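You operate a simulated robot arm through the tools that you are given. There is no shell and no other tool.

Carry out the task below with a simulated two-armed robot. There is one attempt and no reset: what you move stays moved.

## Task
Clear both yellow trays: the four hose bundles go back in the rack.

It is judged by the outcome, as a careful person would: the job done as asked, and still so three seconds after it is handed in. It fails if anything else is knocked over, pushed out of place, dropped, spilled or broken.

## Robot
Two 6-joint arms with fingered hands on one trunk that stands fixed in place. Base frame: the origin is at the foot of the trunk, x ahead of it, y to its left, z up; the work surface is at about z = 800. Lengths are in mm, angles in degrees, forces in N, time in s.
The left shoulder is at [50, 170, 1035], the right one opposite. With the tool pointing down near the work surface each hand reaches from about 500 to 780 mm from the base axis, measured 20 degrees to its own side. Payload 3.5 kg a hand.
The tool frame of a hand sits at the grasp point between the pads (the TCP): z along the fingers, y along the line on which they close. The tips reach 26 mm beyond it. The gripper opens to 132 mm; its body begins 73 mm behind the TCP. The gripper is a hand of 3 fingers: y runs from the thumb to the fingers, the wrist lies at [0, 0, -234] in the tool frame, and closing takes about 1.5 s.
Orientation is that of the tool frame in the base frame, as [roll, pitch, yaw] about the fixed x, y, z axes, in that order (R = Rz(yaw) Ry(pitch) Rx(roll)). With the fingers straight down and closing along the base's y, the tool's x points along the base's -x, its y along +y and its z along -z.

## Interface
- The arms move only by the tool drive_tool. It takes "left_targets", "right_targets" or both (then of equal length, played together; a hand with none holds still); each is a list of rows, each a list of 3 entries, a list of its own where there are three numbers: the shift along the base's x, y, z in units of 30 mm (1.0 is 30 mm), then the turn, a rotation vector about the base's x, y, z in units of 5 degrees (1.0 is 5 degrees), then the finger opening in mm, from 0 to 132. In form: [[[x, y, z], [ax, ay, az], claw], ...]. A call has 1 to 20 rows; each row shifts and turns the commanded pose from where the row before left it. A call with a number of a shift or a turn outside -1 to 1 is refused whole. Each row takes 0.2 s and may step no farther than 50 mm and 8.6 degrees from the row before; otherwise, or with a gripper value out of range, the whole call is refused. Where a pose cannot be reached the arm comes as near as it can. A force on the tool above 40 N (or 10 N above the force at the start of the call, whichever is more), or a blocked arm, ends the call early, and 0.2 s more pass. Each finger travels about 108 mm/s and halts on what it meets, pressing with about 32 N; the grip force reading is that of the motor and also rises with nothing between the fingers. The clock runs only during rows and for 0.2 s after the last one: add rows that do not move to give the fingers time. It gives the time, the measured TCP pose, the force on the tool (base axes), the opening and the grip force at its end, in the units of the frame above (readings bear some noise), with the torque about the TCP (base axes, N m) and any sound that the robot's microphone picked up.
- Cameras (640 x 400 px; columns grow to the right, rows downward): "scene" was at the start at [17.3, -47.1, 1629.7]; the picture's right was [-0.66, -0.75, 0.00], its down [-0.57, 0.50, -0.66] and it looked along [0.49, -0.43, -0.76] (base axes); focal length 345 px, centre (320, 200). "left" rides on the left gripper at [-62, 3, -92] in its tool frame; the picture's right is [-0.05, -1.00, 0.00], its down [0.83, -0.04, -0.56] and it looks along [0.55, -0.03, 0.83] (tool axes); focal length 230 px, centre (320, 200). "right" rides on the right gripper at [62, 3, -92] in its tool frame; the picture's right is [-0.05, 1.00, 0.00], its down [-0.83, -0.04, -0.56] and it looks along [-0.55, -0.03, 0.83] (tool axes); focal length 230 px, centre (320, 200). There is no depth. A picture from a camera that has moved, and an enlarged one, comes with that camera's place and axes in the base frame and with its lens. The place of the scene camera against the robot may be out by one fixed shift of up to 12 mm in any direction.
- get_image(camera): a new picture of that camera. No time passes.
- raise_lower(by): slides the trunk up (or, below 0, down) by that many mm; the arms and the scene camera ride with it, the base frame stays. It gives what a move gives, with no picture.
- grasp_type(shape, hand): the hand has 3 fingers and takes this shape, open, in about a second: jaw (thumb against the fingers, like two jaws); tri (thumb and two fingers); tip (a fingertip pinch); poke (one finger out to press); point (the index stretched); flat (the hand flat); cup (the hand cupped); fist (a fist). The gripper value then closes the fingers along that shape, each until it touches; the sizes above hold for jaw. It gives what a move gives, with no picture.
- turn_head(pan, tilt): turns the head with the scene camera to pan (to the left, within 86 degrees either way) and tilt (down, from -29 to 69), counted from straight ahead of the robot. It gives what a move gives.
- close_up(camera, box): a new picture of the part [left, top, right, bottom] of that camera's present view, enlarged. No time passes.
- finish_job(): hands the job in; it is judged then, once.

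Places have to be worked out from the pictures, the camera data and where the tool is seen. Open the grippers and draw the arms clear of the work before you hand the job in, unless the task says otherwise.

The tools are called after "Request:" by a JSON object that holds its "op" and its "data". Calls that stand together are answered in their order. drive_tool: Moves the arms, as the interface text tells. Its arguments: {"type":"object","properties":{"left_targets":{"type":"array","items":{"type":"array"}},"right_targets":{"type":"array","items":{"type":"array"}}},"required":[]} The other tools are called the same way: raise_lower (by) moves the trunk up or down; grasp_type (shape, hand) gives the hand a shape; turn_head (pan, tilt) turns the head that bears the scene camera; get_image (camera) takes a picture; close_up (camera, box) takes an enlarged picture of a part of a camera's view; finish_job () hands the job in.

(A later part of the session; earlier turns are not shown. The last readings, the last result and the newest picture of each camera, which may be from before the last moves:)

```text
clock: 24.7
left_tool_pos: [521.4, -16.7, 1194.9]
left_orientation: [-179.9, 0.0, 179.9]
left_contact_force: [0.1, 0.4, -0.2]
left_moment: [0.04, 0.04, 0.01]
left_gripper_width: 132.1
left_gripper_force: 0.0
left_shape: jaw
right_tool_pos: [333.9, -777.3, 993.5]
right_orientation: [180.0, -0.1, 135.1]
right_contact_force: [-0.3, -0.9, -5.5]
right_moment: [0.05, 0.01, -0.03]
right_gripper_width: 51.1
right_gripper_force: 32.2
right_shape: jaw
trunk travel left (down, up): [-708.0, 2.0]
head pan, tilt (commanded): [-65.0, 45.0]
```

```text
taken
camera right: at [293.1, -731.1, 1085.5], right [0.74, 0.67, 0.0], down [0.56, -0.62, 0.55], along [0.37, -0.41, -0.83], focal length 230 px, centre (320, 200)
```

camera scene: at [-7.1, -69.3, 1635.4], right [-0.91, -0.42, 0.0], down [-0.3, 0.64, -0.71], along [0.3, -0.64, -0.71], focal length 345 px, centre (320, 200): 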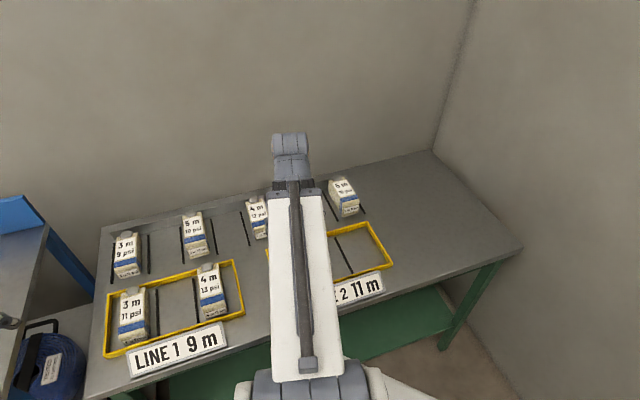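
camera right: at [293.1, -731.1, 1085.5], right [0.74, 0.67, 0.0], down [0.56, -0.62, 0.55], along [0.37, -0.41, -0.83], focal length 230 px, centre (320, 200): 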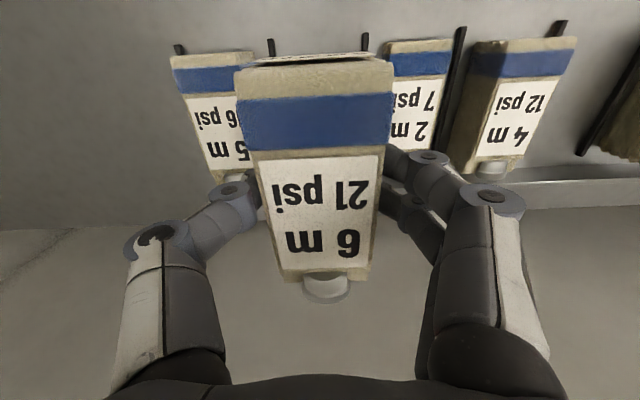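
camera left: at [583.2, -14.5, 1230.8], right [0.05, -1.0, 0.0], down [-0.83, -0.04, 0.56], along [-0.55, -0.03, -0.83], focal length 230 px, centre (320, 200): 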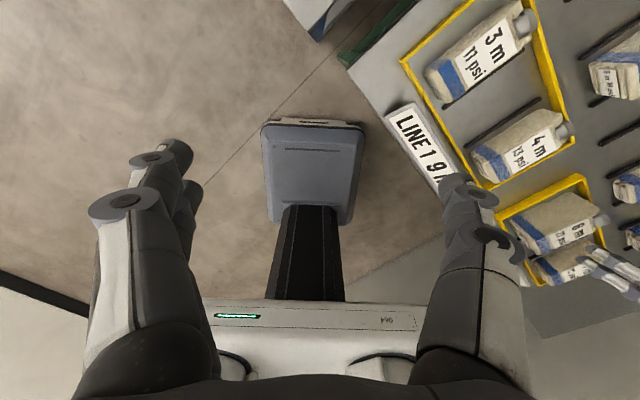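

It is centred within 1 mm of S7 between its bars. I'll lower until the bundle is partway into the slot and check the neighbours.

Request:
{"op": "drive_tool", "data": {"right_targets": [[[0, 0, -0.8], [0, 0, 0], 40], [[0, 0, -0.8], [0, 0, 0], 40], [[0, 0, -0.8], [0, 0, 0], 40], [[0, 0, -0.7], [0, 0, 0], 40]]}}

Request:
{"op": "get_image", "data": {"camera": "right"}}

Request:
{"op": "get_image", "data": {"camera": "scene"}}

```text
clock: 25.7
left_tool_pos: [521.3, -17.2, 1194.9]
left_orientation: [180.0, 0.1, -179.9]
left_contact_force: [0.1, 0.3, -0.1]
left_moment: [-0.02, -0.02, 0.0]
left_gripper_width: 131.7
left_gripper_force: 0.1
left_shape: jaw
right_tool_pos: [334.6, -777.0, 901.1]
right_orientation: [-179.9, 0.0, 134.9]
right_contact_force: [0.3, -0.1, -6.0]
right_moment: [0.05, 0.03, -0.04]
right_gripper_width: 50.9
right_gripper_force: 32.0
right_shape: jaw
trunk travel left (down, up): [-708.0, 2.0]
head pan, tilt (commanded): [-65.0, 45.0]
```

```text
taken
camera right: at [293.6, -730.2, 993.5], right [0.74, 0.67, 0.0], down [0.56, -0.62, 0.56], along [0.37, -0.41, -0.83], focal length 230 px, centre (320, 200)
```

right: 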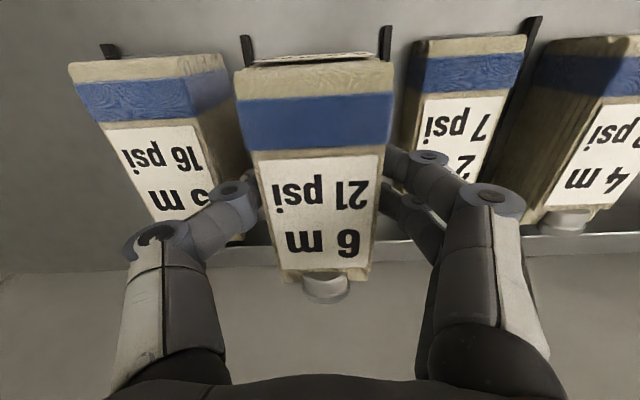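

```text
taken
camera scene: at [-6.5, -70.3, 1693.3], right [-0.91, -0.42, 0.0], down [-0.3, 0.64, -0.71], along [0.3, -0.64, -0.71], focal length 345 px, centre (320, 200)
```

scene: 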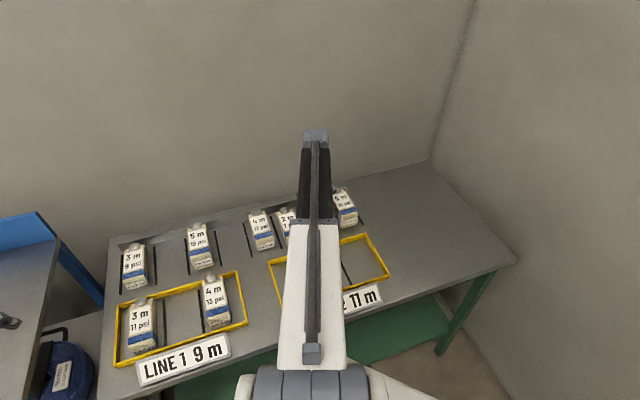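

There is about 14 mm of clearance to the 5 m 16 psi bundle on the thumb side, and the 2 m bundle is lower than the fingertips. I'll continue down carefully.

Request:
{"op": "drive_tool", "data": {"right_targets": [[[0, 0, -0.4], [0, 0, 0], 40], [[0, 0, -0.3], [0, 0, 0], 40], [[0, 0, -0.13], [0, 0, 0], 40]]}}

Request:
{"op": "get_image", "data": {"camera": "right"}}

```text
clock: 26.5
left_tool_pos: [521.2, -16.8, 1196.2]
left_orientation: [-180.0, 0.0, -180.0]
left_contact_force: [-0.4, 0.9, -0.4]
left_moment: [-0.02, 0.01, 0.02]
left_gripper_width: 131.9
left_gripper_force: 0.1
left_shape: jaw
right_tool_pos: [335.6, -776.5, 876.6]
right_orientation: [180.0, 0.0, 134.9]
right_contact_force: [-0.2, 0.2, -5.0]
right_moment: [0.03, 0.02, 0.01]
right_gripper_width: 51.6
right_gripper_force: 32.2
right_shape: jaw
trunk travel left (down, up): [-708.0, 2.0]
head pan, tilt (commanded): [-65.0, 45.0]
```

```text
taken
camera right: at [293.8, -729.8, 968.4], right [0.74, 0.67, 0.0], down [0.56, -0.62, 0.55], along [0.37, -0.41, -0.83], focal length 230 px, centre (320, 200)
```

right: 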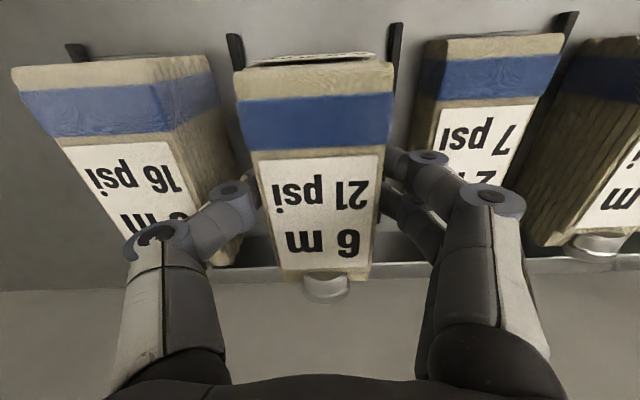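

Only a few millimetres are left. I'll step down gently until it touches.

Request:
{"op": "drive_tool", "data": {"right_targets": [[[0, 0, -0.06], [0, 0, 0], 40], [[0, 0, -0.06], [0, 0, 0], 40]]}}

```text
clock: 27.1
left_tool_pos: [521.9, -18.6, 1196.7]
left_orientation: [-180.0, 0.0, 180.0]
left_contact_force: [1.5, -0.8, -0.4]
left_moment: [-0.01, -0.01, 0.01]
left_gripper_width: 131.6
left_gripper_force: 0.0
left_shape: jaw
right_tool_pos: [334.7, -777.2, 872.1]
right_orientation: [180.0, 0.0, 135.0]
right_contact_force: [0.1, 0.2, -4.3]
right_moment: [-0.01, 0.01, 0.03]
right_gripper_width: 50.9
right_gripper_force: 31.6
right_shape: jaw
trunk travel left (down, up): [-708.0, 2.0]
head pan, tilt (commanded): [-65.0, 45.0]
```

Weight is still partly on the hand, so I'll go another 1.5 mm.

Request:
{"op": "drive_tool", "data": {"right_targets": [[[0, 0, -0.03], [0, 0, 0], 40], [[0, 0, -0.02], [0, 0, 0], 40]]}}

```text
clock: 27.7
left_tool_pos: [521.1, -15.6, 1195.5]
left_orientation: [180.0, 0.0, 180.0]
left_contact_force: [-1.0, 0.4, -1.0]
left_moment: [-0.01, 0.0, 0.03]
left_gripper_width: 131.7
left_gripper_force: 0.1
left_shape: jaw
right_tool_pos: [335.1, -774.9, 871.3]
right_orientation: [-180.0, 0.0, 134.9]
right_contact_force: [0.3, -0.5, 0.4]
right_moment: [0.01, 0.0, 0.0]
right_gripper_width: 51.3
right_gripper_force: 32.5
right_shape: jaw
trunk travel left (down, up): [-708.0, 2.0]
head pan, tilt (commanded): [-65.0, 45.0]
```

The weight is now taken by the floor. I'll open just enough to release, to 64 mm.

Request:
{"op": "drive_tool", "data": {"right_targets": [[[0, 0, 0], [0, 0, 0], 56], [[0, 0, 0], [0, 0, 0], 60], [[0, 0, 0], [0, 0, 0], 64], [[0, 0, 0], [0, 0, 0], 64]]}}

Request:
{"op": "get_image", "data": {"camera": "right"}}

```text
clock: 28.7
left_tool_pos: [522.3, -16.8, 1195.5]
left_orientation: [180.0, 0.0, 179.9]
left_contact_force: [0.1, 0.1, 0.1]
left_moment: [0.02, -0.02, -0.01]
left_gripper_width: 131.9
left_gripper_force: 0.1
left_shape: jaw
right_tool_pos: [333.9, -776.5, 871.9]
right_orientation: [-180.0, 0.0, 135.0]
right_contact_force: [0.0, 0.3, -0.2]
right_moment: [0.02, -0.02, 0.03]
right_gripper_width: 63.2
right_gripper_force: 0.1
right_shape: jaw
trunk travel left (down, up): [-708.0, 2.0]
head pan, tilt (commanded): [-65.0, 45.0]
```

```text
taken
camera right: at [293.5, -729.6, 963.9], right [0.74, 0.67, 0.0], down [0.56, -0.62, 0.56], along [0.37, -0.41, -0.83], focal length 230 px, centre (320, 200)
```

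right: 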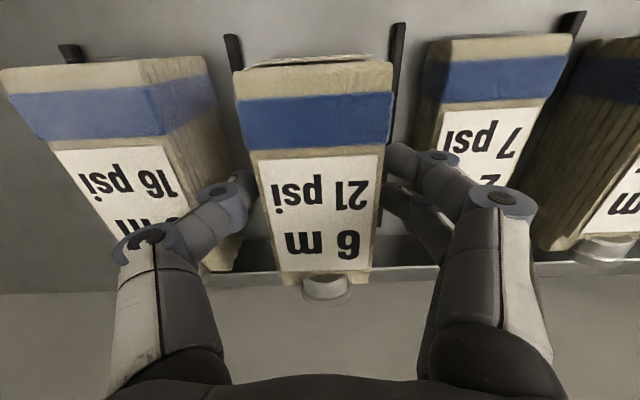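

The fingers are clear on both sides, so I'll raise straight up and check nothing moved.

Request:
{"op": "drive_tool", "data": {"right_targets": [[[0, 0, 0.3], [0, 0, 0], 64], [[0, 0, 0.6], [0, 0, 0], 64], [[0, 0, 0.9], [0, 0, 0], 64], [[0, 0, 0.9], [0, 0, 0], 64], [[0, 0, 0.9], [0, 0, 0], 64], [[0, 0, 0.4], [0, 0, 0], 64]]}}

Request:
{"op": "get_image", "data": {"camera": "right"}}

Request:
{"op": "get_image", "data": {"camera": "scene"}}

```text
clock: 30.1
left_tool_pos: [521.6, -17.0, 1195.4]
left_orientation: [-179.9, 0.0, -179.9]
left_contact_force: [-0.6, -0.8, -0.4]
left_moment: [-0.02, 0.03, -0.01]
left_gripper_width: 131.9
left_gripper_force: 0.1
left_shape: jaw
right_tool_pos: [334.6, -777.3, 993.2]
right_orientation: [179.9, -0.1, 135.1]
right_contact_force: [-1.1, -0.4, -0.2]
right_moment: [0.01, 0.0, 0.02]
right_gripper_width: 63.3
right_gripper_force: 0.0
right_shape: jaw
trunk travel left (down, up): [-708.0, 2.0]
head pan, tilt (commanded): [-65.0, 45.0]
```

```text
taken
camera right: at [293.5, -729.5, 1084.2], right [0.74, 0.67, 0.0], down [0.56, -0.62, 0.55], along [0.37, -0.41, -0.83], focal length 230 px, centre (320, 200)
```

right: 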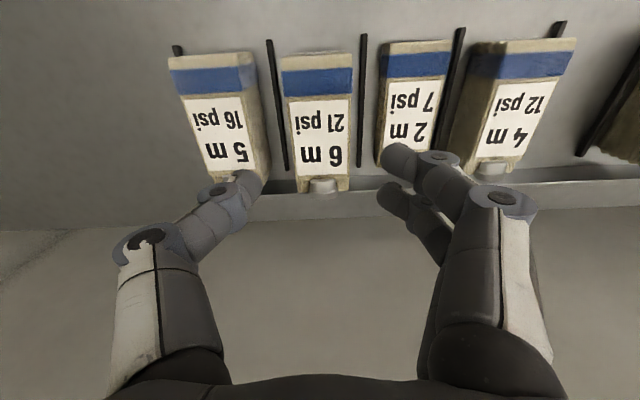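

```text
taken
camera scene: at [-6.9, -69.5, 1693.3], right [-0.91, -0.42, 0.0], down [-0.3, 0.64, -0.71], along [0.3, -0.64, -0.71], focal length 345 px, centre (320, 200)
```

scene: 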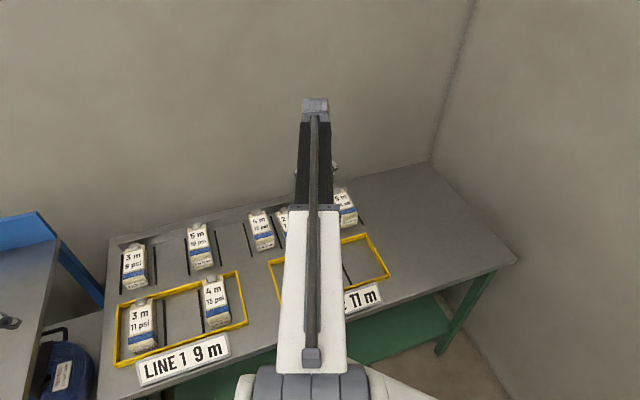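

6 m 21 psi stands in S7 and its neighbours haven't moved. Next is the 4 m 13 psi bundle in the Line 1 tray. I'll move the hand over it at this height.

Request:
{"op": "drive_tool", "data": {"right_targets": [[[0.245, 0.962, 0], [0, 0, 0], 95], [[0.245, 0.962, 0], [0, 0, 0], 95], [[0.245, 0.962, 0], [0, 0, 0], 95], [[0.245, 0.962, 0], [0, 0, 0], 95], [[0.245, 0.962, 0], [0, 0, 0], 95], [[0.245, 0.962, 0], [0, 0, 0], 95], [[0.245, 0.962, 0], [0, 0, 0], 95], [[0.245, 0.962, 0], [0, 0, 0], 95], [[0.245, 0.962, 0], [0, 0, 0], 95], [[0.245, 0.962, 0], [0, 0, 0], 95], [[0.245, 0.962, 0], [0, 0, 0], 95], [[0.245, 0.962, 0], [0, 0, 0], 95], [[0.245, 0.962, 0], [0, 0, 0], 95], [[0.245, 0.962, 0], [0, 0, 0], 95]]}}

Request:
{"op": "get_image", "data": {"camera": "right"}}

Request:
{"op": "get_image", "data": {"camera": "scene"}}

```text
clock: 33.1
left_tool_pos: [521.3, -16.0, 1195.9]
left_orientation: [-180.0, 0.0, 180.0]
left_contact_force: [0.1, -0.5, 0.5]
left_moment: [-0.01, -0.01, 0.0]
left_gripper_width: 132.0
left_gripper_force: 0.1
left_shape: jaw
right_tool_pos: [436.1, -371.4, 989.1]
right_orientation: [179.9, 0.1, 135.0]
right_contact_force: [0.3, -0.2, 0.3]
right_moment: [-0.03, -0.01, -0.03]
right_gripper_width: 94.8
right_gripper_force: 0.0
right_shape: jaw
trunk travel left (down, up): [-708.0, 2.0]
head pan, tilt (commanded): [-65.0, 45.0]
```

```text
taken
camera right: at [395.5, -324.3, 1083.5], right [0.74, 0.67, 0.0], down [0.56, -0.62, 0.56], along [0.37, -0.41, -0.83], focal length 230 px, centre (320, 200)
```

right: 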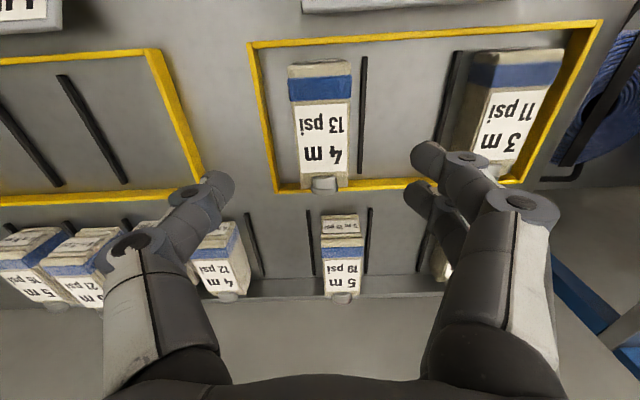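

```text
taken
camera scene: at [-6.8, -69.2, 1693.4], right [-0.91, -0.42, 0.0], down [-0.3, 0.64, -0.71], along [0.3, -0.64, -0.71], focal length 345 px, centre (320, 200)
```

scene: 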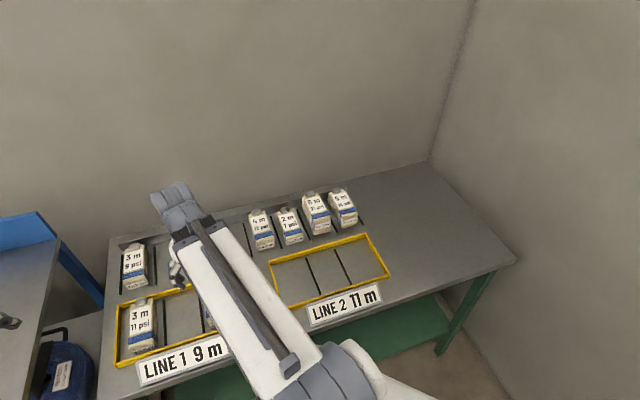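

Tray 2 is empty, and the 4 m 13 psi bundle is centred at u ≈ 49, v ≈ 578 with its top near z 858. I'll descend for a shallow grip at TCP z ≈ 863.

Request:
{"op": "drive_tool", "data": {"right_targets": [[[0.041, -0.025, -0.855], [0, 0, 0], 92], [[0.041, -0.025, -0.855], [0, 0, 0], 92], [[0.041, -0.025, -0.855], [0, 0, 0], 92], [[0.041, -0.025, -0.855], [0, 0, 0], 92], [[0.041, -0.025, -0.855], [0, 0, 0], 92]]}}

Request:
{"op": "get_image", "data": {"camera": "right"}}

```text
clock: 34.3
left_tool_pos: [522.3, -17.1, 1195.3]
left_orientation: [-179.9, 0.1, 180.0]
left_contact_force: [0.3, -0.7, 0.7]
left_moment: [-0.01, 0.01, 0.0]
left_gripper_width: 132.2
left_gripper_force: 0.0
left_shape: jaw
right_tool_pos: [441.5, -376.0, 861.8]
right_orientation: [-180.0, 0.0, 135.0]
right_contact_force: [-0.3, 0.3, 0.7]
right_moment: [-0.05, 0.01, 0.03]
right_gripper_width: 92.4
right_gripper_force: 0.0
right_shape: jaw
trunk travel left (down, up): [-708.0, 2.0]
head pan, tilt (commanded): [-65.0, 45.0]
```

```text
taken
camera right: at [401.5, -328.9, 955.0], right [0.74, 0.67, 0.0], down [0.56, -0.62, 0.56], along [0.37, -0.41, -0.83], focal length 230 px, centre (320, 200)
```

right: 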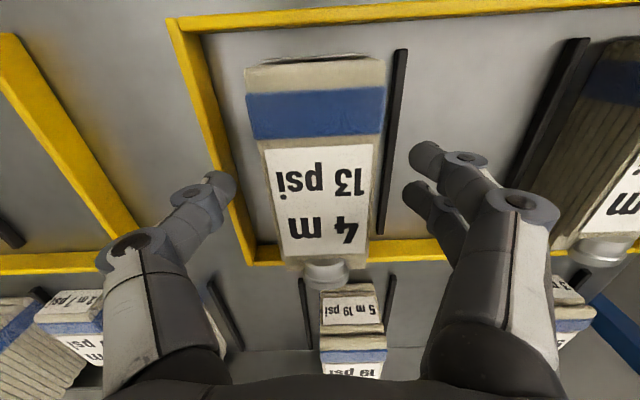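

The bundle is centred between the fingers with no contact. I'll close.

Request:
{"op": "drive_tool", "data": {"right_targets": [[[0, 0, 0], [0, 0, 0], 70], [[0, 0, 0], [0, 0, 0], 45], [[0, 0, 0], [0, 0, 0], 40], [[0, 0, 0], [0, 0, 0], 40], [[0, 0, 0], [0, 0, 0], 40]]}}

Request:
{"op": "get_image", "data": {"camera": "right"}}

```text
clock: 35.5
left_tool_pos: [520.8, -17.4, 1196.1]
left_orientation: [-180.0, 0.0, 180.0]
left_contact_force: [0.4, 0.5, 0.2]
left_moment: [-0.03, -0.01, 0.01]
left_gripper_width: 132.1
left_gripper_force: 0.1
left_shape: jaw
right_tool_pos: [442.0, -375.4, 862.8]
right_orientation: [-180.0, 0.0, 135.0]
right_contact_force: [0.4, 1.0, 0.2]
right_moment: [-0.02, 0.06, -0.03]
right_gripper_width: 51.2
right_gripper_force: 31.4
right_shape: jaw
trunk travel left (down, up): [-708.0, 2.0]
head pan, tilt (commanded): [-65.0, 45.0]
```

```text
taken
camera right: at [401.5, -328.9, 955.2], right [0.74, 0.67, 0.0], down [0.56, -0.62, 0.55], along [0.37, -0.41, -0.83], focal length 230 px, centre (320, 200)
```

right: 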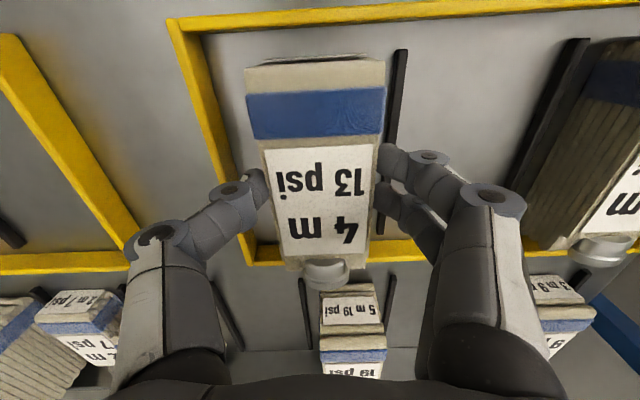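

It is gripped. I'll lift straight up about 115 mm.

Request:
{"op": "drive_tool", "data": {"right_targets": [[[0, 0, 0.3], [0, 0, 0], 40], [[0, 0, 0.6], [0, 0, 0], 40], [[0, 0, 0.7], [0, 0, 0], 40], [[0, 0, 0.7], [0, 0, 0], 40], [[0, 0, 0.8], [0, 0, 0], 40], [[0, 0, 0.7], [0, 0, 0], 40]]}}

Request:
{"op": "get_image", "data": {"camera": "right"}}

```text
clock: 36.9
left_tool_pos: [521.0, -17.3, 1195.7]
left_orientation: [180.0, 0.0, -179.8]
left_contact_force: [-0.3, 0.2, -0.2]
left_moment: [0.02, 0.0, -0.02]
left_gripper_width: 131.8
left_gripper_force: 0.0
left_shape: jaw
right_tool_pos: [444.5, -375.2, 977.3]
right_orientation: [-179.9, 0.1, 135.0]
right_contact_force: [-0.3, -0.4, -3.9]
right_moment: [0.04, 0.05, -0.01]
right_gripper_width: 51.3
right_gripper_force: 32.5
right_shape: jaw
trunk travel left (down, up): [-708.0, 2.0]
head pan, tilt (commanded): [-65.0, 45.0]
```

```text
taken
camera right: at [402.2, -329.0, 1070.0], right [0.74, 0.67, 0.0], down [0.56, -0.62, 0.55], along [0.37, -0.41, -0.83], focal length 230 px, centre (320, 200)
```

right: 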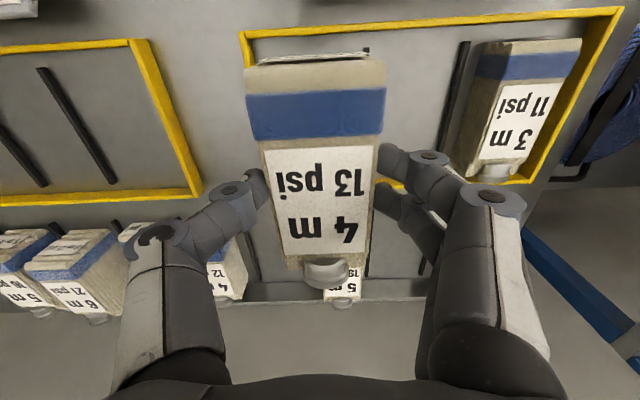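

The lift is clean. I'll carry it to above slot S4 at u ≈ -27, between 5 m 19 psi and 4 m 12 psi.

Request:
{"op": "drive_tool", "data": {"right_targets": [[[0.383, -0.83, 0], [0, 0, 0], 40], [[0.383, -0.83, 0], [0, 0, 0], 40], [[0.383, -0.83, 0], [0, 0, 0], 40], [[0.383, -0.83, 0], [0, 0, 0], 40], [[0.383, -0.83, 0], [0, 0, 0], 40], [[0.383, -0.83, 0], [0, 0, 0], 40], [[0.383, -0.83, 0], [0, 0, 0], 40], [[0.383, -0.83, 0], [0, 0, 0], 40]]}}

Request:
{"op": "get_image", "data": {"camera": "right"}}

```text
clock: 38.7
left_tool_pos: [520.8, -17.7, 1195.3]
left_orientation: [-180.0, 0.0, -180.0]
left_contact_force: [-0.5, 0.0, 0.1]
left_moment: [0.02, 0.0, 0.01]
left_gripper_width: 131.8
left_gripper_force: 0.0
left_shape: jaw
right_tool_pos: [534.4, -576.7, 976.7]
right_orientation: [-180.0, 0.0, 135.0]
right_contact_force: [0.2, 0.3, -3.7]
right_moment: [0.0, 0.01, 0.03]
right_gripper_width: 51.3
right_gripper_force: 32.7
right_shape: jaw
trunk travel left (down, up): [-708.0, 2.0]
head pan, tilt (commanded): [-65.0, 45.0]
```

```text
taken
camera right: at [493.2, -529.0, 1068.7], right [0.74, 0.67, 0.0], down [0.56, -0.62, 0.55], along [0.37, -0.41, -0.83], focal length 230 px, centre (320, 200)
```

right: 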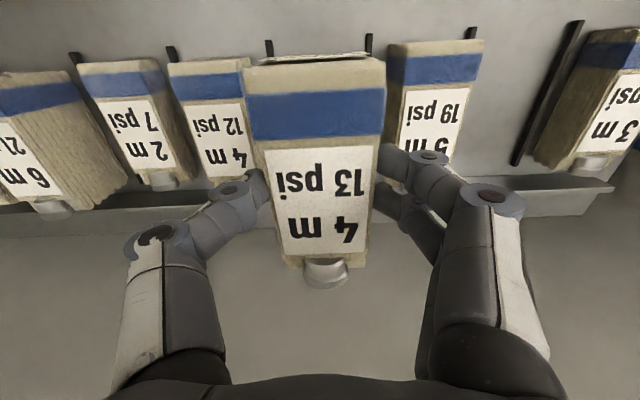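

It is nearly centred over S4. I'll lower partway with a 1.5 mm shift away from the taller 5 m 19 psi bundle, then check.

Request:
{"op": "drive_tool", "data": {"right_targets": [[[-0.018, -0.018, -0.7], [0, 0, 0], 40], [[-0.018, -0.018, -0.7], [0, 0, 0], 40], [[0, 0, -0.7], [0, 0, 0], 40], [[0, 0, -0.7], [0, 0, 0], 40]]}}

Request:
{"op": "get_image", "data": {"camera": "right"}}

```text
clock: 39.7
left_tool_pos: [521.1, -16.9, 1196.0]
left_orientation: [180.0, 0.0, -180.0]
left_contact_force: [-0.2, 0.0, 0.6]
left_moment: [0.0, 0.0, -0.01]
left_gripper_width: 131.8
left_gripper_force: 0.1
left_shape: jaw
right_tool_pos: [533.5, -575.5, 892.2]
right_orientation: [180.0, -0.1, 135.0]
right_contact_force: [-0.4, -0.1, -4.8]
right_moment: [-0.01, 0.02, -0.01]
right_gripper_width: 51.5
right_gripper_force: 31.6
right_shape: jaw
trunk travel left (down, up): [-708.0, 2.0]
head pan, tilt (commanded): [-65.0, 45.0]
```

```text
taken
camera right: at [492.8, -529.4, 985.0], right [0.74, 0.67, 0.0], down [0.56, -0.62, 0.55], along [0.37, -0.41, -0.83], focal length 230 px, centre (320, 200)
```

right: 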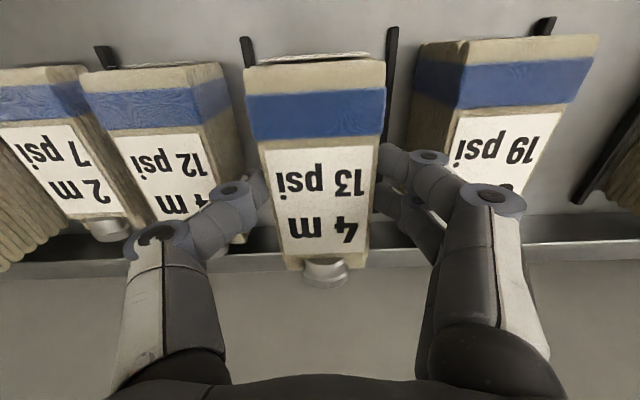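

Good alignment, with space on both sides. I'll lower another 25 mm and look again.

Request:
{"op": "drive_tool", "data": {"right_targets": [[[0, 0, -0.35], [0, 0, 0], 40], [[0, 0, -0.3], [0, 0, 0], 40], [[0, 0, -0.2], [0, 0, 0], 40]]}}

Request:
{"op": "get_image", "data": {"camera": "right"}}

```text
clock: 40.5
left_tool_pos: [521.1, -17.9, 1196.1]
left_orientation: [180.0, 0.0, 180.0]
left_contact_force: [-0.5, 0.3, 0.0]
left_moment: [-0.03, 0.01, 0.0]
left_gripper_width: 131.6
left_gripper_force: 0.0
left_shape: jaw
right_tool_pos: [533.0, -576.1, 867.2]
right_orientation: [180.0, 0.1, 135.0]
right_contact_force: [0.0, -0.8, -3.9]
right_moment: [0.02, 0.03, -0.02]
right_gripper_width: 51.1
right_gripper_force: 31.5
right_shape: jaw
trunk travel left (down, up): [-708.0, 2.0]
head pan, tilt (commanded): [-65.0, 45.0]
```

```text
taken
camera right: at [492.6, -529.4, 960.1], right [0.74, 0.67, 0.0], down [0.56, -0.62, 0.56], along [0.37, -0.41, -0.83], focal length 230 px, centre (320, 200)
```

right: 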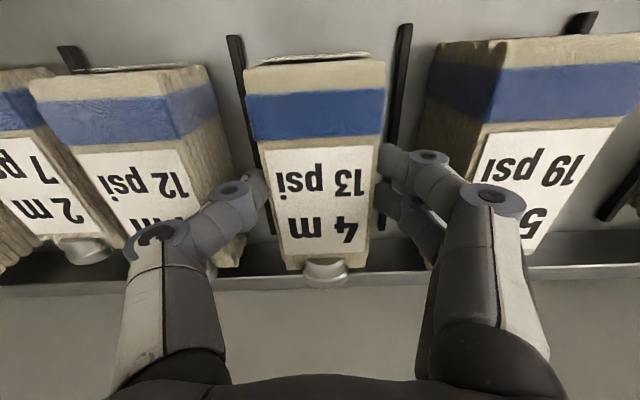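

About 5 mm remain by the pick-up height. I'll ease down to contact.

Request:
{"op": "drive_tool", "data": {"right_targets": [[[0, 0, -0.07], [0, 0, 0], 40], [[0, 0, -0.07], [0, 0, 0], 40]]}}

```text
clock: 41.1
left_tool_pos: [521.4, -17.2, 1196.0]
left_orientation: [180.0, 0.0, 180.0]
left_contact_force: [0.3, 0.5, 0.3]
left_moment: [0.01, 0.02, -0.02]
left_gripper_width: 132.0
left_gripper_force: 0.0
left_shape: jaw
right_tool_pos: [533.1, -575.8, 863.7]
right_orientation: [-180.0, 0.0, 135.0]
right_contact_force: [0.2, 0.8, -3.5]
right_moment: [0.01, 0.01, 0.02]
right_gripper_width: 50.9
right_gripper_force: 31.7
right_shape: jaw
trunk travel left (down, up): [-708.0, 2.0]
head pan, tilt (commanded): [-65.0, 45.0]
```

Not touching yet, so another 1.5 mm.

Request:
{"op": "drive_tool", "data": {"right_targets": [[[0, 0, -0.03], [0, 0, 0], 40], [[0, 0, -0.02], [0, 0, 0], 40]]}}

```text
clock: 41.7
left_tool_pos: [520.4, -16.8, 1197.1]
left_orientation: [-180.0, 0.0, 180.0]
left_contact_force: [0.0, 0.6, -0.3]
left_moment: [0.04, 0.01, 0.0]
left_gripper_width: 131.7
left_gripper_force: 0.0
left_shape: jaw
right_tool_pos: [532.3, -575.2, 861.2]
right_orientation: [-180.0, 0.1, 135.0]
right_contact_force: [0.3, 0.7, 0.4]
right_moment: [0.0, 0.01, 0.04]
right_gripper_width: 51.2
right_gripper_force: 32.1
right_shape: jaw
trunk travel left (down, up): [-708.0, 2.0]
head pan, tilt (commanded): [-65.0, 45.0]
```

The floor has taken the weight. I'll open just enough to release.

Request:
{"op": "drive_tool", "data": {"right_targets": [[[0, 0, 0], [0, 0, 0], 56], [[0, 0, 0], [0, 0, 0], 60], [[0, 0, 0], [0, 0, 0], 64], [[0, 0, 0], [0, 0, 0], 64]]}}

Request:
{"op": "get_image", "data": {"camera": "right"}}

```text
clock: 42.7
left_tool_pos: [521.9, -15.8, 1196.0]
left_orientation: [-180.0, 0.0, -179.9]
left_contact_force: [1.2, -0.2, -1.1]
left_moment: [-0.04, -0.02, -0.01]
left_gripper_width: 131.7
left_gripper_force: 0.0
left_shape: jaw
right_tool_pos: [533.1, -575.8, 861.4]
right_orientation: [180.0, 0.0, 135.1]
right_contact_force: [0.3, -0.7, 0.2]
right_moment: [0.01, 0.0, -0.02]
right_gripper_width: 63.0
right_gripper_force: 0.1
right_shape: jaw
trunk travel left (down, up): [-708.0, 2.0]
head pan, tilt (commanded): [-65.0, 45.0]
```

```text
taken
camera right: at [492.5, -529.3, 954.4], right [0.74, 0.67, 0.0], down [0.56, -0.62, 0.56], along [0.37, -0.41, -0.83], focal length 230 px, centre (320, 200)
```

right: 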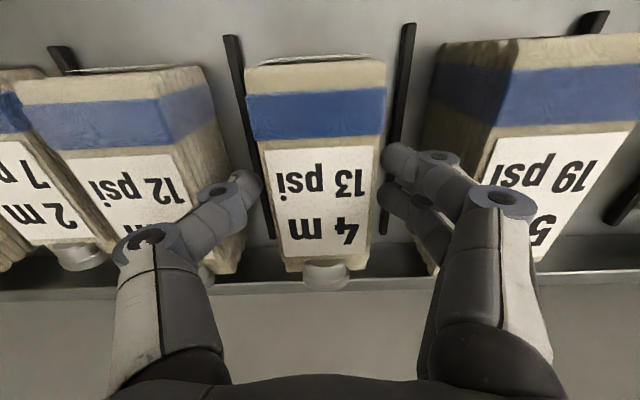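

It is released with clear gaps. I'll raise straight up.

Request:
{"op": "drive_tool", "data": {"right_targets": [[[0, 0, 0.3], [0, 0, 0], 64], [[0, 0, 0.6], [0, 0, 0], 64], [[0, 0, 0.9], [0, 0, 0], 64], [[0, 0, 0.9], [0, 0, 0], 64], [[0, 0, 0.9], [0, 0, 0], 64], [[0, 0, 0.7], [0, 0, 0], 64]]}}

Request:
{"op": "get_image", "data": {"camera": "right"}}

Request:
{"op": "get_image", "data": {"camera": "scene"}}

```text
clock: 44.1
left_tool_pos: [521.3, -16.3, 1195.8]
left_orientation: [180.0, -0.1, 180.0]
left_contact_force: [0.5, 0.5, -0.3]
left_moment: [0.02, 0.01, 0.02]
left_gripper_width: 131.6
left_gripper_force: 0.1
left_shape: jaw
right_tool_pos: [532.8, -575.3, 991.6]
right_orientation: [180.0, 0.0, 135.0]
right_contact_force: [0.0, 0.1, -0.6]
right_moment: [0.02, 0.01, -0.02]
right_gripper_width: 63.5
right_gripper_force: 0.1
right_shape: jaw
trunk travel left (down, up): [-708.0, 2.0]
head pan, tilt (commanded): [-65.0, 45.0]
```

```text
taken
camera right: at [492.9, -528.8, 1084.3], right [0.74, 0.67, 0.0], down [0.56, -0.62, 0.55], along [0.37, -0.41, -0.83], focal length 230 px, centre (320, 200)
```

right: 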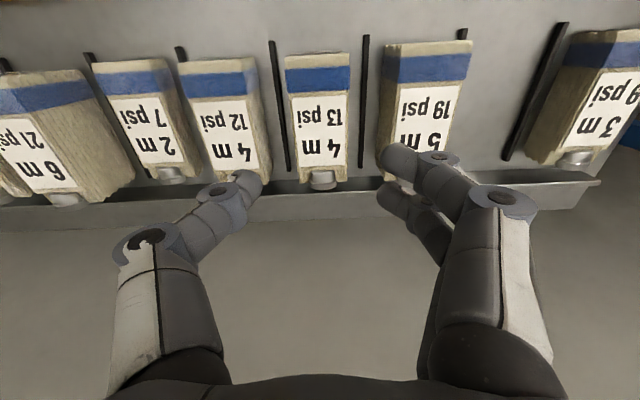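

```text
taken
camera scene: at [-6.9, -69.4, 1693.3], right [-0.91, -0.42, 0.0], down [-0.3, 0.64, -0.71], along [0.3, -0.64, -0.71], focal length 345 px, centre (320, 200)
```

scene: 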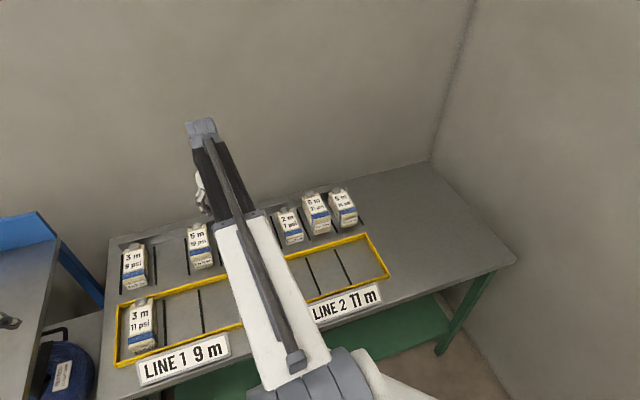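

3 m 11 psi is the last bundle. I'll move the right hand over it and shift the left arm 90 mm further left through open air, so the two stay well apart.

Request:
{"op": "drive_tool", "data": {"right_targets": [[[0.106, 0.94, 0], [0, 0, 0], 92], [[0.106, 0.94, 0], [0, 0, 0], 92], [[0.106, 0.94, 0], [0, 0, 0], 92], [[0.106, 0.94, 0], [0, 0, 0], 92], [[0.106, 0.94, 0], [0, 0, 0], 92], [[0.106, 0.94, 0], [0, 0, 0], 92], [[0.106, 0.94, 0], [0, 0, 0], 92], [[0.106, 0.94, 0], [0, 0, 0], 92], [[0.106, 0.94, 0], [0, 0, 0], 92], [[0.106, 0.94, 0], [0, 0, 0], 92], [[0.106, 0.94, 0], [0, 0, 0], 92], [[0.106, 0.94, 0], [0, 0, 0], 92]], "left_targets": [[[0, 0.25, 0], [0, 0, 0], 132], [[0, 0.25, 0], [0, 0, 0], 132], [[0, 0.25, 0], [0, 0, 0], 132], [[0, 0.25, 0], [0, 0, 0], 132], [[0, 0.25, 0], [0, 0, 0], 132], [[0, 0.25, 0], [0, 0, 0], 132], [[0, 0.25, 0], [0, 0, 0], 132], [[0, 0.25, 0], [0, 0, 0], 132], [[0, 0.25, 0], [0, 0, 0], 132], [[0, 0.25, 0], [0, 0, 0], 132], [[0, 0.25, 0], [0, 0, 0], 132], [[0, 0.25, 0], [0, 0, 0], 132]]}}

Request:
{"op": "get_image", "data": {"camera": "right"}}

Request:
{"op": "get_image", "data": {"camera": "scene"}}

```text
clock: 46.7
left_tool_pos: [520.3, 73.1, 1195.5]
left_orientation: [-180.0, 0.0, -180.0]
left_contact_force: [0.2, 0.0, -0.2]
left_moment: [-0.03, -0.02, 0.0]
left_gripper_width: 132.0
left_gripper_force: 0.0
left_shape: jaw
right_tool_pos: [571.7, -237.5, 990.9]
right_orientation: [-180.0, 0.0, 135.1]
right_contact_force: [0.0, 0.2, 0.0]
right_moment: [-0.01, -0.04, 0.0]
right_gripper_width: 91.8
right_gripper_force: 0.1
right_shape: jaw
trunk travel left (down, up): [-708.0, 2.0]
head pan, tilt (commanded): [-65.0, 45.0]
```

```text
taken
camera right: at [530.9, -190.7, 1083.3], right [0.74, 0.67, 0.0], down [0.56, -0.62, 0.56], along [0.37, -0.41, -0.83], focal length 230 px, centre (320, 200)
```

right: 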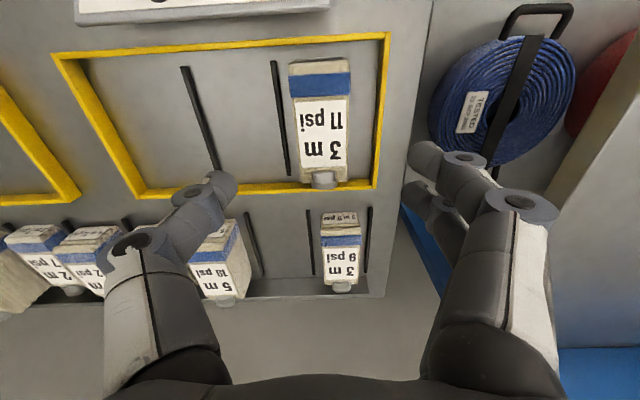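

```text
taken
camera scene: at [-6.8, -69.1, 1693.4], right [-0.91, -0.42, 0.0], down [-0.3, 0.64, -0.71], along [0.3, -0.64, -0.71], focal length 345 px, centre (320, 200)
```

scene: 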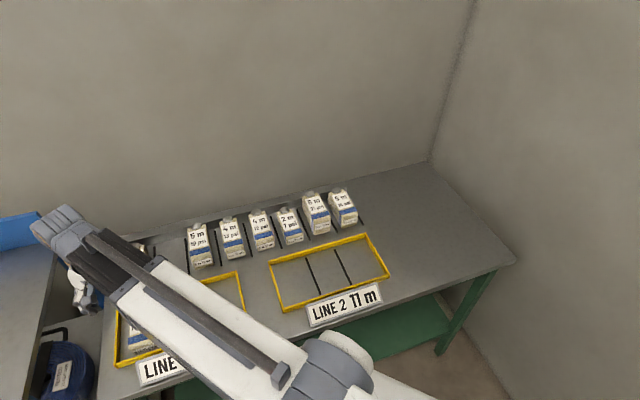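

The last bundle's top is at about z 845, centred at u ≈ 239, v ≈ 579. I'll descend for a shallow grip at TCP z ≈ 852 with the fingers at 80 mm, to stay clear of the tray rim.

Request:
{"op": "drive_tool", "data": {"right_targets": [[[0.038, -0.023, -0.927], [0, 0, 0], 80], [[0.038, -0.023, -0.927], [0, 0, 0], 80], [[0.038, -0.023, -0.927], [0, 0, 0], 80], [[0.038, -0.023, -0.927], [0, 0, 0], 80]]}}

Request:
{"op": "get_image", "data": {"camera": "right"}}

```text
clock: 47.7
left_tool_pos: [521.1, 73.6, 1195.4]
left_orientation: [-179.9, 0.0, 180.0]
left_contact_force: [-0.1, -1.5, 0.4]
left_moment: [-0.02, -0.03, -0.02]
left_gripper_width: 131.9
left_gripper_force: 0.0
left_shape: jaw
right_tool_pos: [577.5, -240.6, 880.2]
right_orientation: [179.9, -0.1, 135.0]
right_contact_force: [0.3, 0.1, -1.3]
right_moment: [0.0, -0.02, 0.02]
right_gripper_width: 80.7
right_gripper_force: 0.2
right_shape: jaw
trunk travel left (down, up): [-708.0, 2.0]
head pan, tilt (commanded): [-65.0, 45.0]
```

```text
taken
camera right: at [535.7, -193.9, 972.4], right [0.74, 0.67, 0.0], down [0.56, -0.62, 0.56], along [0.37, -0.41, -0.83], focal length 230 px, centre (320, 200)
```

right: 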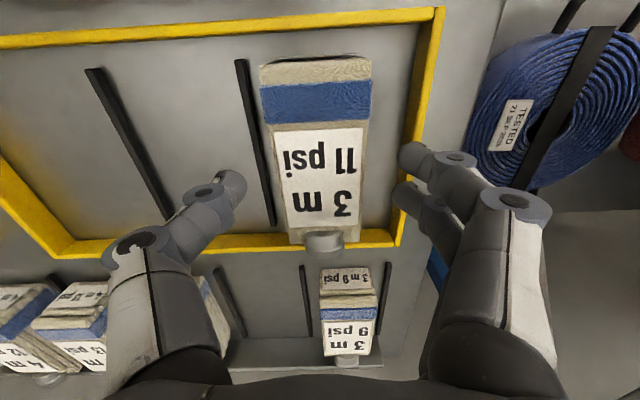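

It is centred. I'll lower the last 28 mm and then close in the same move.

Request:
{"op": "drive_tool", "data": {"right_targets": [[[0, 0, -0.5], [0, 0, 0], 80], [[0, 0, -0.43], [0, 0, 0], 80], [[0, 0, 0], [0, 0, 0], 80]]}}

Request:
{"op": "get_image", "data": {"camera": "right"}}

```text
clock: 48.5
left_tool_pos: [522.4, 73.1, 1195.7]
left_orientation: [-179.9, 0.0, -180.0]
left_contact_force: [-0.1, 0.2, 0.3]
left_moment: [0.04, 0.04, -0.01]
left_gripper_width: 131.8
left_gripper_force: 0.1
left_shape: jaw
right_tool_pos: [577.3, -241.0, 852.4]
right_orientation: [179.9, 0.1, 135.0]
right_contact_force: [-1.4, -0.1, 0.5]
right_moment: [0.0, 0.02, 0.0]
right_gripper_width: 80.5
right_gripper_force: 0.1
right_shape: jaw
trunk travel left (down, up): [-708.0, 2.0]
head pan, tilt (commanded): [-65.0, 45.0]
```

```text
taken
camera right: at [535.5, -194.1, 944.5], right [0.74, 0.67, 0.0], down [0.56, -0.62, 0.56], along [0.37, -0.41, -0.83], focal length 230 px, centre (320, 200)
```

right: 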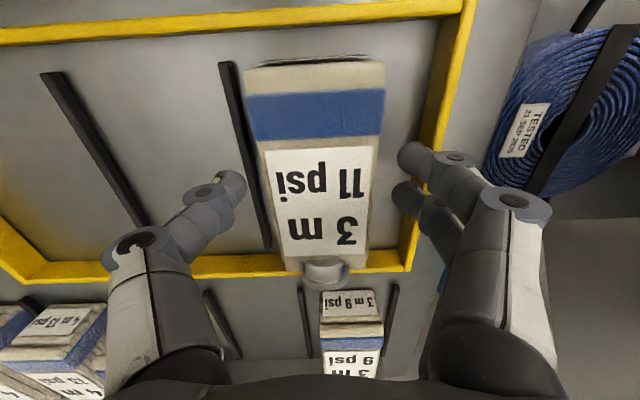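

The view matches the previous good grip depth. I'll close the fingers.

Request:
{"op": "drive_tool", "data": {"right_targets": [[[0, 0, 0], [0, 0, 0], 65], [[0, 0, 0], [0, 0, 0], 45], [[0, 0, 0], [0, 0, 0], 40], [[0, 0, 0], [0, 0, 0], 40], [[0, 0, 0], [0, 0, 0], 40]]}}

Request:
{"op": "get_image", "data": {"camera": "right"}}

```text
clock: 49.7
left_tool_pos: [522.0, 73.4, 1195.1]
left_orientation: [-180.0, 0.0, -180.0]
left_contact_force: [0.0, 0.5, 0.3]
left_moment: [0.03, -0.03, 0.0]
left_gripper_width: 132.1
left_gripper_force: 0.0
left_shape: jaw
right_tool_pos: [576.5, -240.9, 852.3]
right_orientation: [179.9, 0.0, 135.0]
right_contact_force: [-0.1, -0.1, -0.4]
right_moment: [0.0, -0.02, -0.02]
right_gripper_width: 51.3
right_gripper_force: 31.5
right_shape: jaw
trunk travel left (down, up): [-708.0, 2.0]
head pan, tilt (commanded): [-65.0, 45.0]
```

```text
taken
camera right: at [535.5, -194.0, 944.5], right [0.74, 0.67, 0.0], down [0.56, -0.62, 0.55], along [0.37, -0.41, -0.83], focal length 230 px, centre (320, 200)
```

right: 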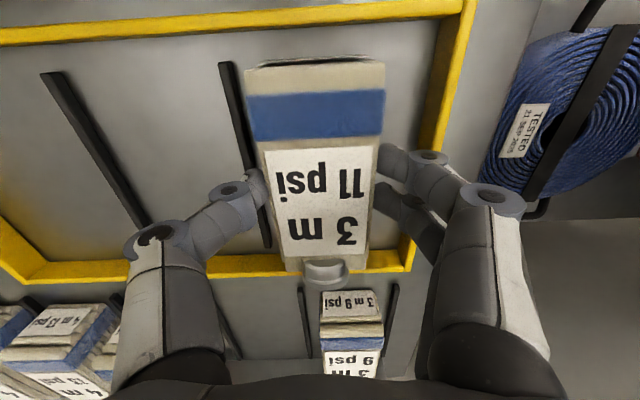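

Gripped at 51 mm. I'll lift straight up about 115 mm.

Request:
{"op": "drive_tool", "data": {"right_targets": [[[0, 0, 0.3], [0, 0, 0], 40], [[0, 0, 0.6], [0, 0, 0], 40], [[0, 0, 0.7], [0, 0, 0], 40], [[0, 0, 0.7], [0, 0, 0], 40], [[0, 0, 0.8], [0, 0, 0], 40], [[0, 0, 0.7], [0, 0, 0], 40]]}}

Request:
{"op": "get_image", "data": {"camera": "right"}}

```text
clock: 51.1
left_tool_pos: [521.1, 73.6, 1195.5]
left_orientation: [-180.0, 0.1, 180.0]
left_contact_force: [-0.3, -0.4, 0.0]
left_moment: [0.01, 0.01, -0.01]
left_gripper_width: 132.2
left_gripper_force: 0.0
left_shape: jaw
right_tool_pos: [576.3, -240.5, 966.0]
right_orientation: [180.0, 0.0, 134.9]
right_contact_force: [0.4, 0.6, -2.0]
right_moment: [0.04, 0.0, 0.0]
right_gripper_width: 51.2
right_gripper_force: 32.3
right_shape: jaw
trunk travel left (down, up): [-708.0, 2.0]
head pan, tilt (commanded): [-65.0, 45.0]
```

```text
taken
camera right: at [535.3, -193.9, 1058.6], right [0.74, 0.67, 0.0], down [0.56, -0.62, 0.56], along [0.37, -0.41, -0.83], focal length 230 px, centre (320, 200)
```

right: 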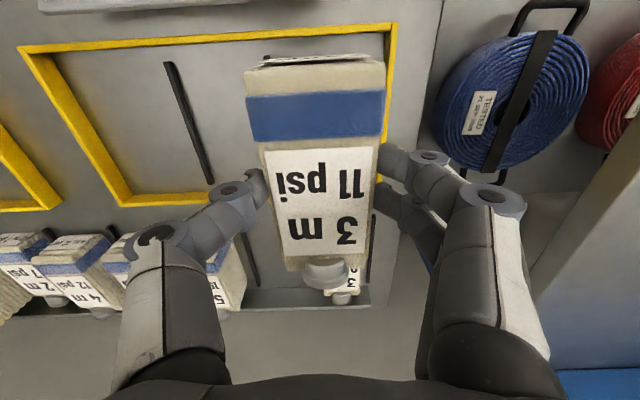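

The lift is clean. I'll carry it to above slot S2, between 3 m 9 psi and 5 m 19 psi.

Request:
{"op": "drive_tool", "data": {"right_targets": [[[0.4, -0.822, 0], [0, 0, 0], 40], [[0.4, -0.822, 0], [0, 0, 0], 40], [[0.4, -0.822, 0], [0, 0, 0], 40], [[0.4, -0.822, 0], [0, 0, 0], 40], [[0.4, -0.822, 0], [0, 0, 0], 40], [[0.4, -0.822, 0], [0, 0, 0], 40], [[0.4, -0.822, 0], [0, 0, 0], 40], [[0.4, -0.822, 0], [0, 0, 0], 40]]}}

Request:
{"op": "get_image", "data": {"camera": "right"}}

Request:
{"op": "get_image", "data": {"camera": "scene"}}

```text
clock: 52.9
left_tool_pos: [522.6, 72.9, 1195.4]
left_orientation: [179.9, 0.0, 180.0]
left_contact_force: [-0.3, 0.8, 0.4]
left_moment: [-0.02, -0.01, 0.01]
left_gripper_width: 131.9
left_gripper_force: 0.1
left_shape: jaw
right_tool_pos: [672.3, -438.3, 965.1]
right_orientation: [179.9, -0.1, 135.0]
right_contact_force: [-0.1, 0.0, -2.8]
right_moment: [0.02, 0.02, -0.03]
right_gripper_width: 51.0
right_gripper_force: 31.7
right_shape: jaw
trunk travel left (down, up): [-708.0, 2.0]
head pan, tilt (commanded): [-65.0, 45.0]
```

```text
taken
camera right: at [631.8, -391.8, 1058.2], right [0.74, 0.67, 0.0], down [0.56, -0.62, 0.55], along [0.37, -0.41, -0.83], focal length 230 px, centre (320, 200)
```

right: 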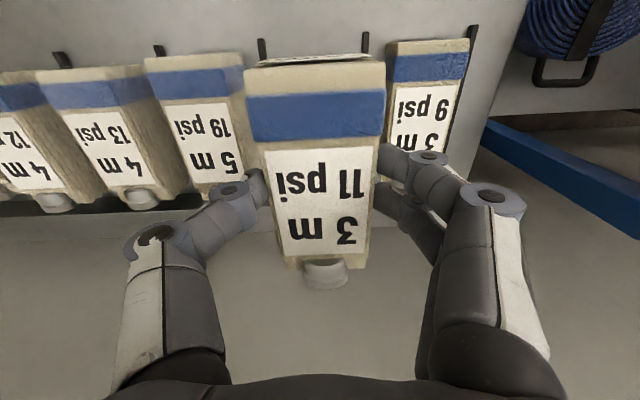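

```text
taken
camera scene: at [-6.3, -70.0, 1693.3], right [-0.91, -0.42, 0.0], down [-0.3, 0.64, -0.71], along [0.3, -0.64, -0.71], focal length 345 px, centre (320, 200)
```

scene: 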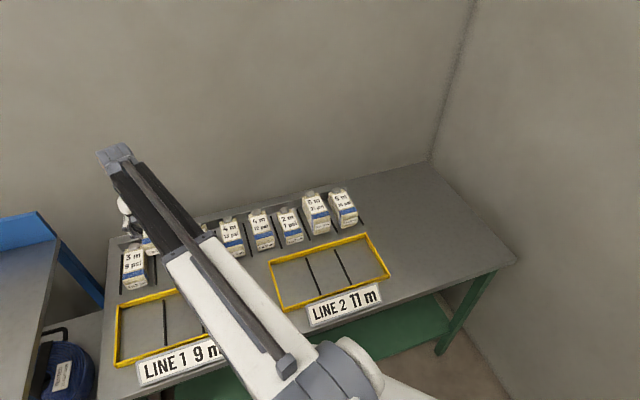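

The bars put S2's centre at u ≈ 164, and the hand is at u ≈ 167, midway between the two neighbours' edges. I'll lower partway and inspect the gaps.

Request:
{"op": "drive_tool", "data": {"right_targets": [[[0, 0, -0.7], [0, 0, 0], 40], [[0, 0, -0.7], [0, 0, 0], 40], [[0, 0, -0.7], [0, 0, 0], 40], [[0, 0, -0.6], [0, 0, 0], 40]]}}

Request:
{"op": "get_image", "data": {"camera": "right"}}

```text
clock: 53.9
left_tool_pos: [521.5, 74.2, 1195.2]
left_orientation: [180.0, 0.0, -180.0]
left_contact_force: [-1.1, 0.2, -0.2]
left_moment: [-0.04, 0.0, -0.01]
left_gripper_width: 132.0
left_gripper_force: 0.0
left_shape: jaw
right_tool_pos: [672.9, -439.2, 885.2]
right_orientation: [-180.0, 0.0, 135.1]
right_contact_force: [-0.3, -0.5, -3.6]
right_moment: [0.04, 0.02, 0.0]
right_gripper_width: 51.3
right_gripper_force: 32.0
right_shape: jaw
trunk travel left (down, up): [-708.0, 2.0]
head pan, tilt (commanded): [-65.0, 45.0]
```

```text
taken
camera right: at [631.5, -391.7, 977.4], right [0.74, 0.67, 0.0], down [0.56, -0.62, 0.55], along [0.37, -0.41, -0.83], focal length 230 px, centre (320, 200)
```

right: 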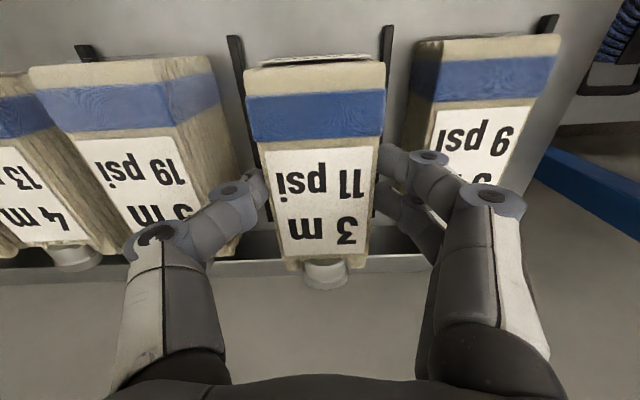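

The gaps look adequate on both sides. I'll go another 20 mm down and check the force and the view.

Request:
{"op": "drive_tool", "data": {"right_targets": [[[0, 0, -0.3], [0, 0, 0], 40], [[0, 0, -0.2], [0, 0, 0], 40], [[0, 0, -0.2], [0, 0, 0], 40]]}}

Request:
{"op": "get_image", "data": {"camera": "right"}}

Request:
{"op": "close_up", "data": {"camera": "right", "box": [100, 120, 300, 290]}}

Request:
{"op": "close_up", "data": {"camera": "right", "box": [340, 100, 540, 290]}}

```text
clock: 54.7
left_tool_pos: [520.8, 72.9, 1195.5]
left_orientation: [-179.9, 0.0, 180.0]
left_contact_force: [0.3, 0.0, 0.8]
left_moment: [0.0, -0.03, 0.03]
left_gripper_width: 132.1
left_gripper_force: 0.0
left_shape: jaw
right_tool_pos: [670.8, -437.4, 863.0]
right_orientation: [179.9, -0.1, 135.0]
right_contact_force: [0.5, 0.2, -2.3]
right_moment: [0.01, -0.01, -0.01]
right_gripper_width: 51.2
right_gripper_force: 31.6
right_shape: jaw
trunk travel left (down, up): [-708.0, 2.0]
head pan, tilt (commanded): [-65.0, 45.0]
```

```text
taken
camera right: at [631.5, -391.6, 956.6], right [0.74, 0.67, 0.0], down [0.56, -0.62, 0.55], along [0.37, -0.41, -0.83], focal length 230 px, centre (320, 200)
```

right: 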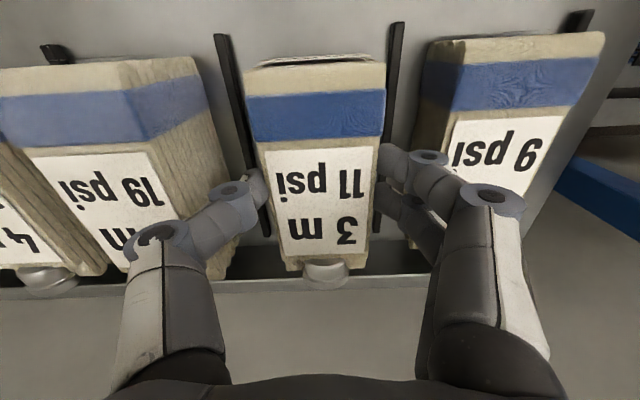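

```text
2.35 times, centred on (200, 205) of right
camera zoom: at [631.5, -391.6, 956.6], right [0.74, 0.67, 0.0], down [0.56, -0.62, 0.55], along [0.37, -0.41, -0.83], focal length 541 px, centre (602, 188)
```

zoom: 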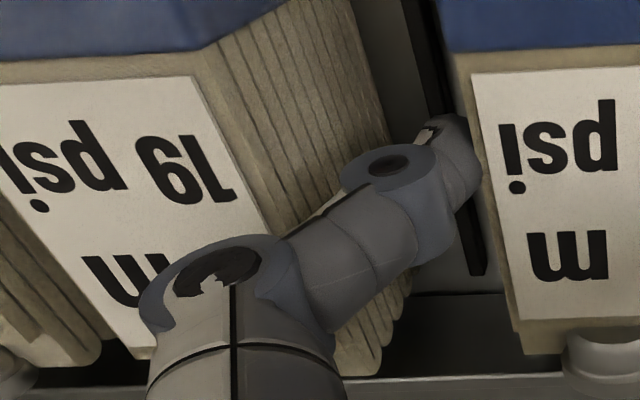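

```text
2.11 times, centred on (440, 195) of right
camera zoom: at [631.5, -391.6, 956.6], right [0.74, 0.67, 0.0], down [0.56, -0.62, 0.55], along [0.37, -0.41, -0.83], focal length 484 px, centre (67, 210)
```

zoom: 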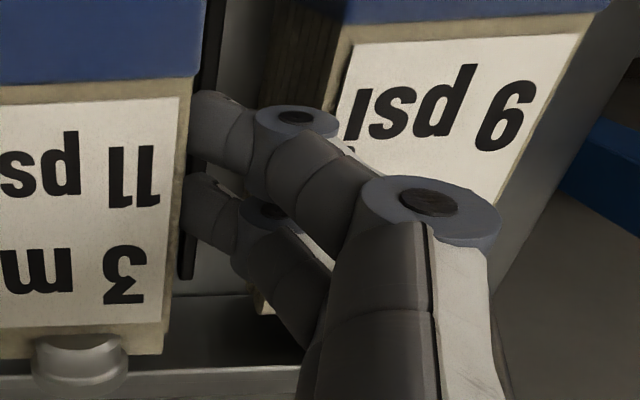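

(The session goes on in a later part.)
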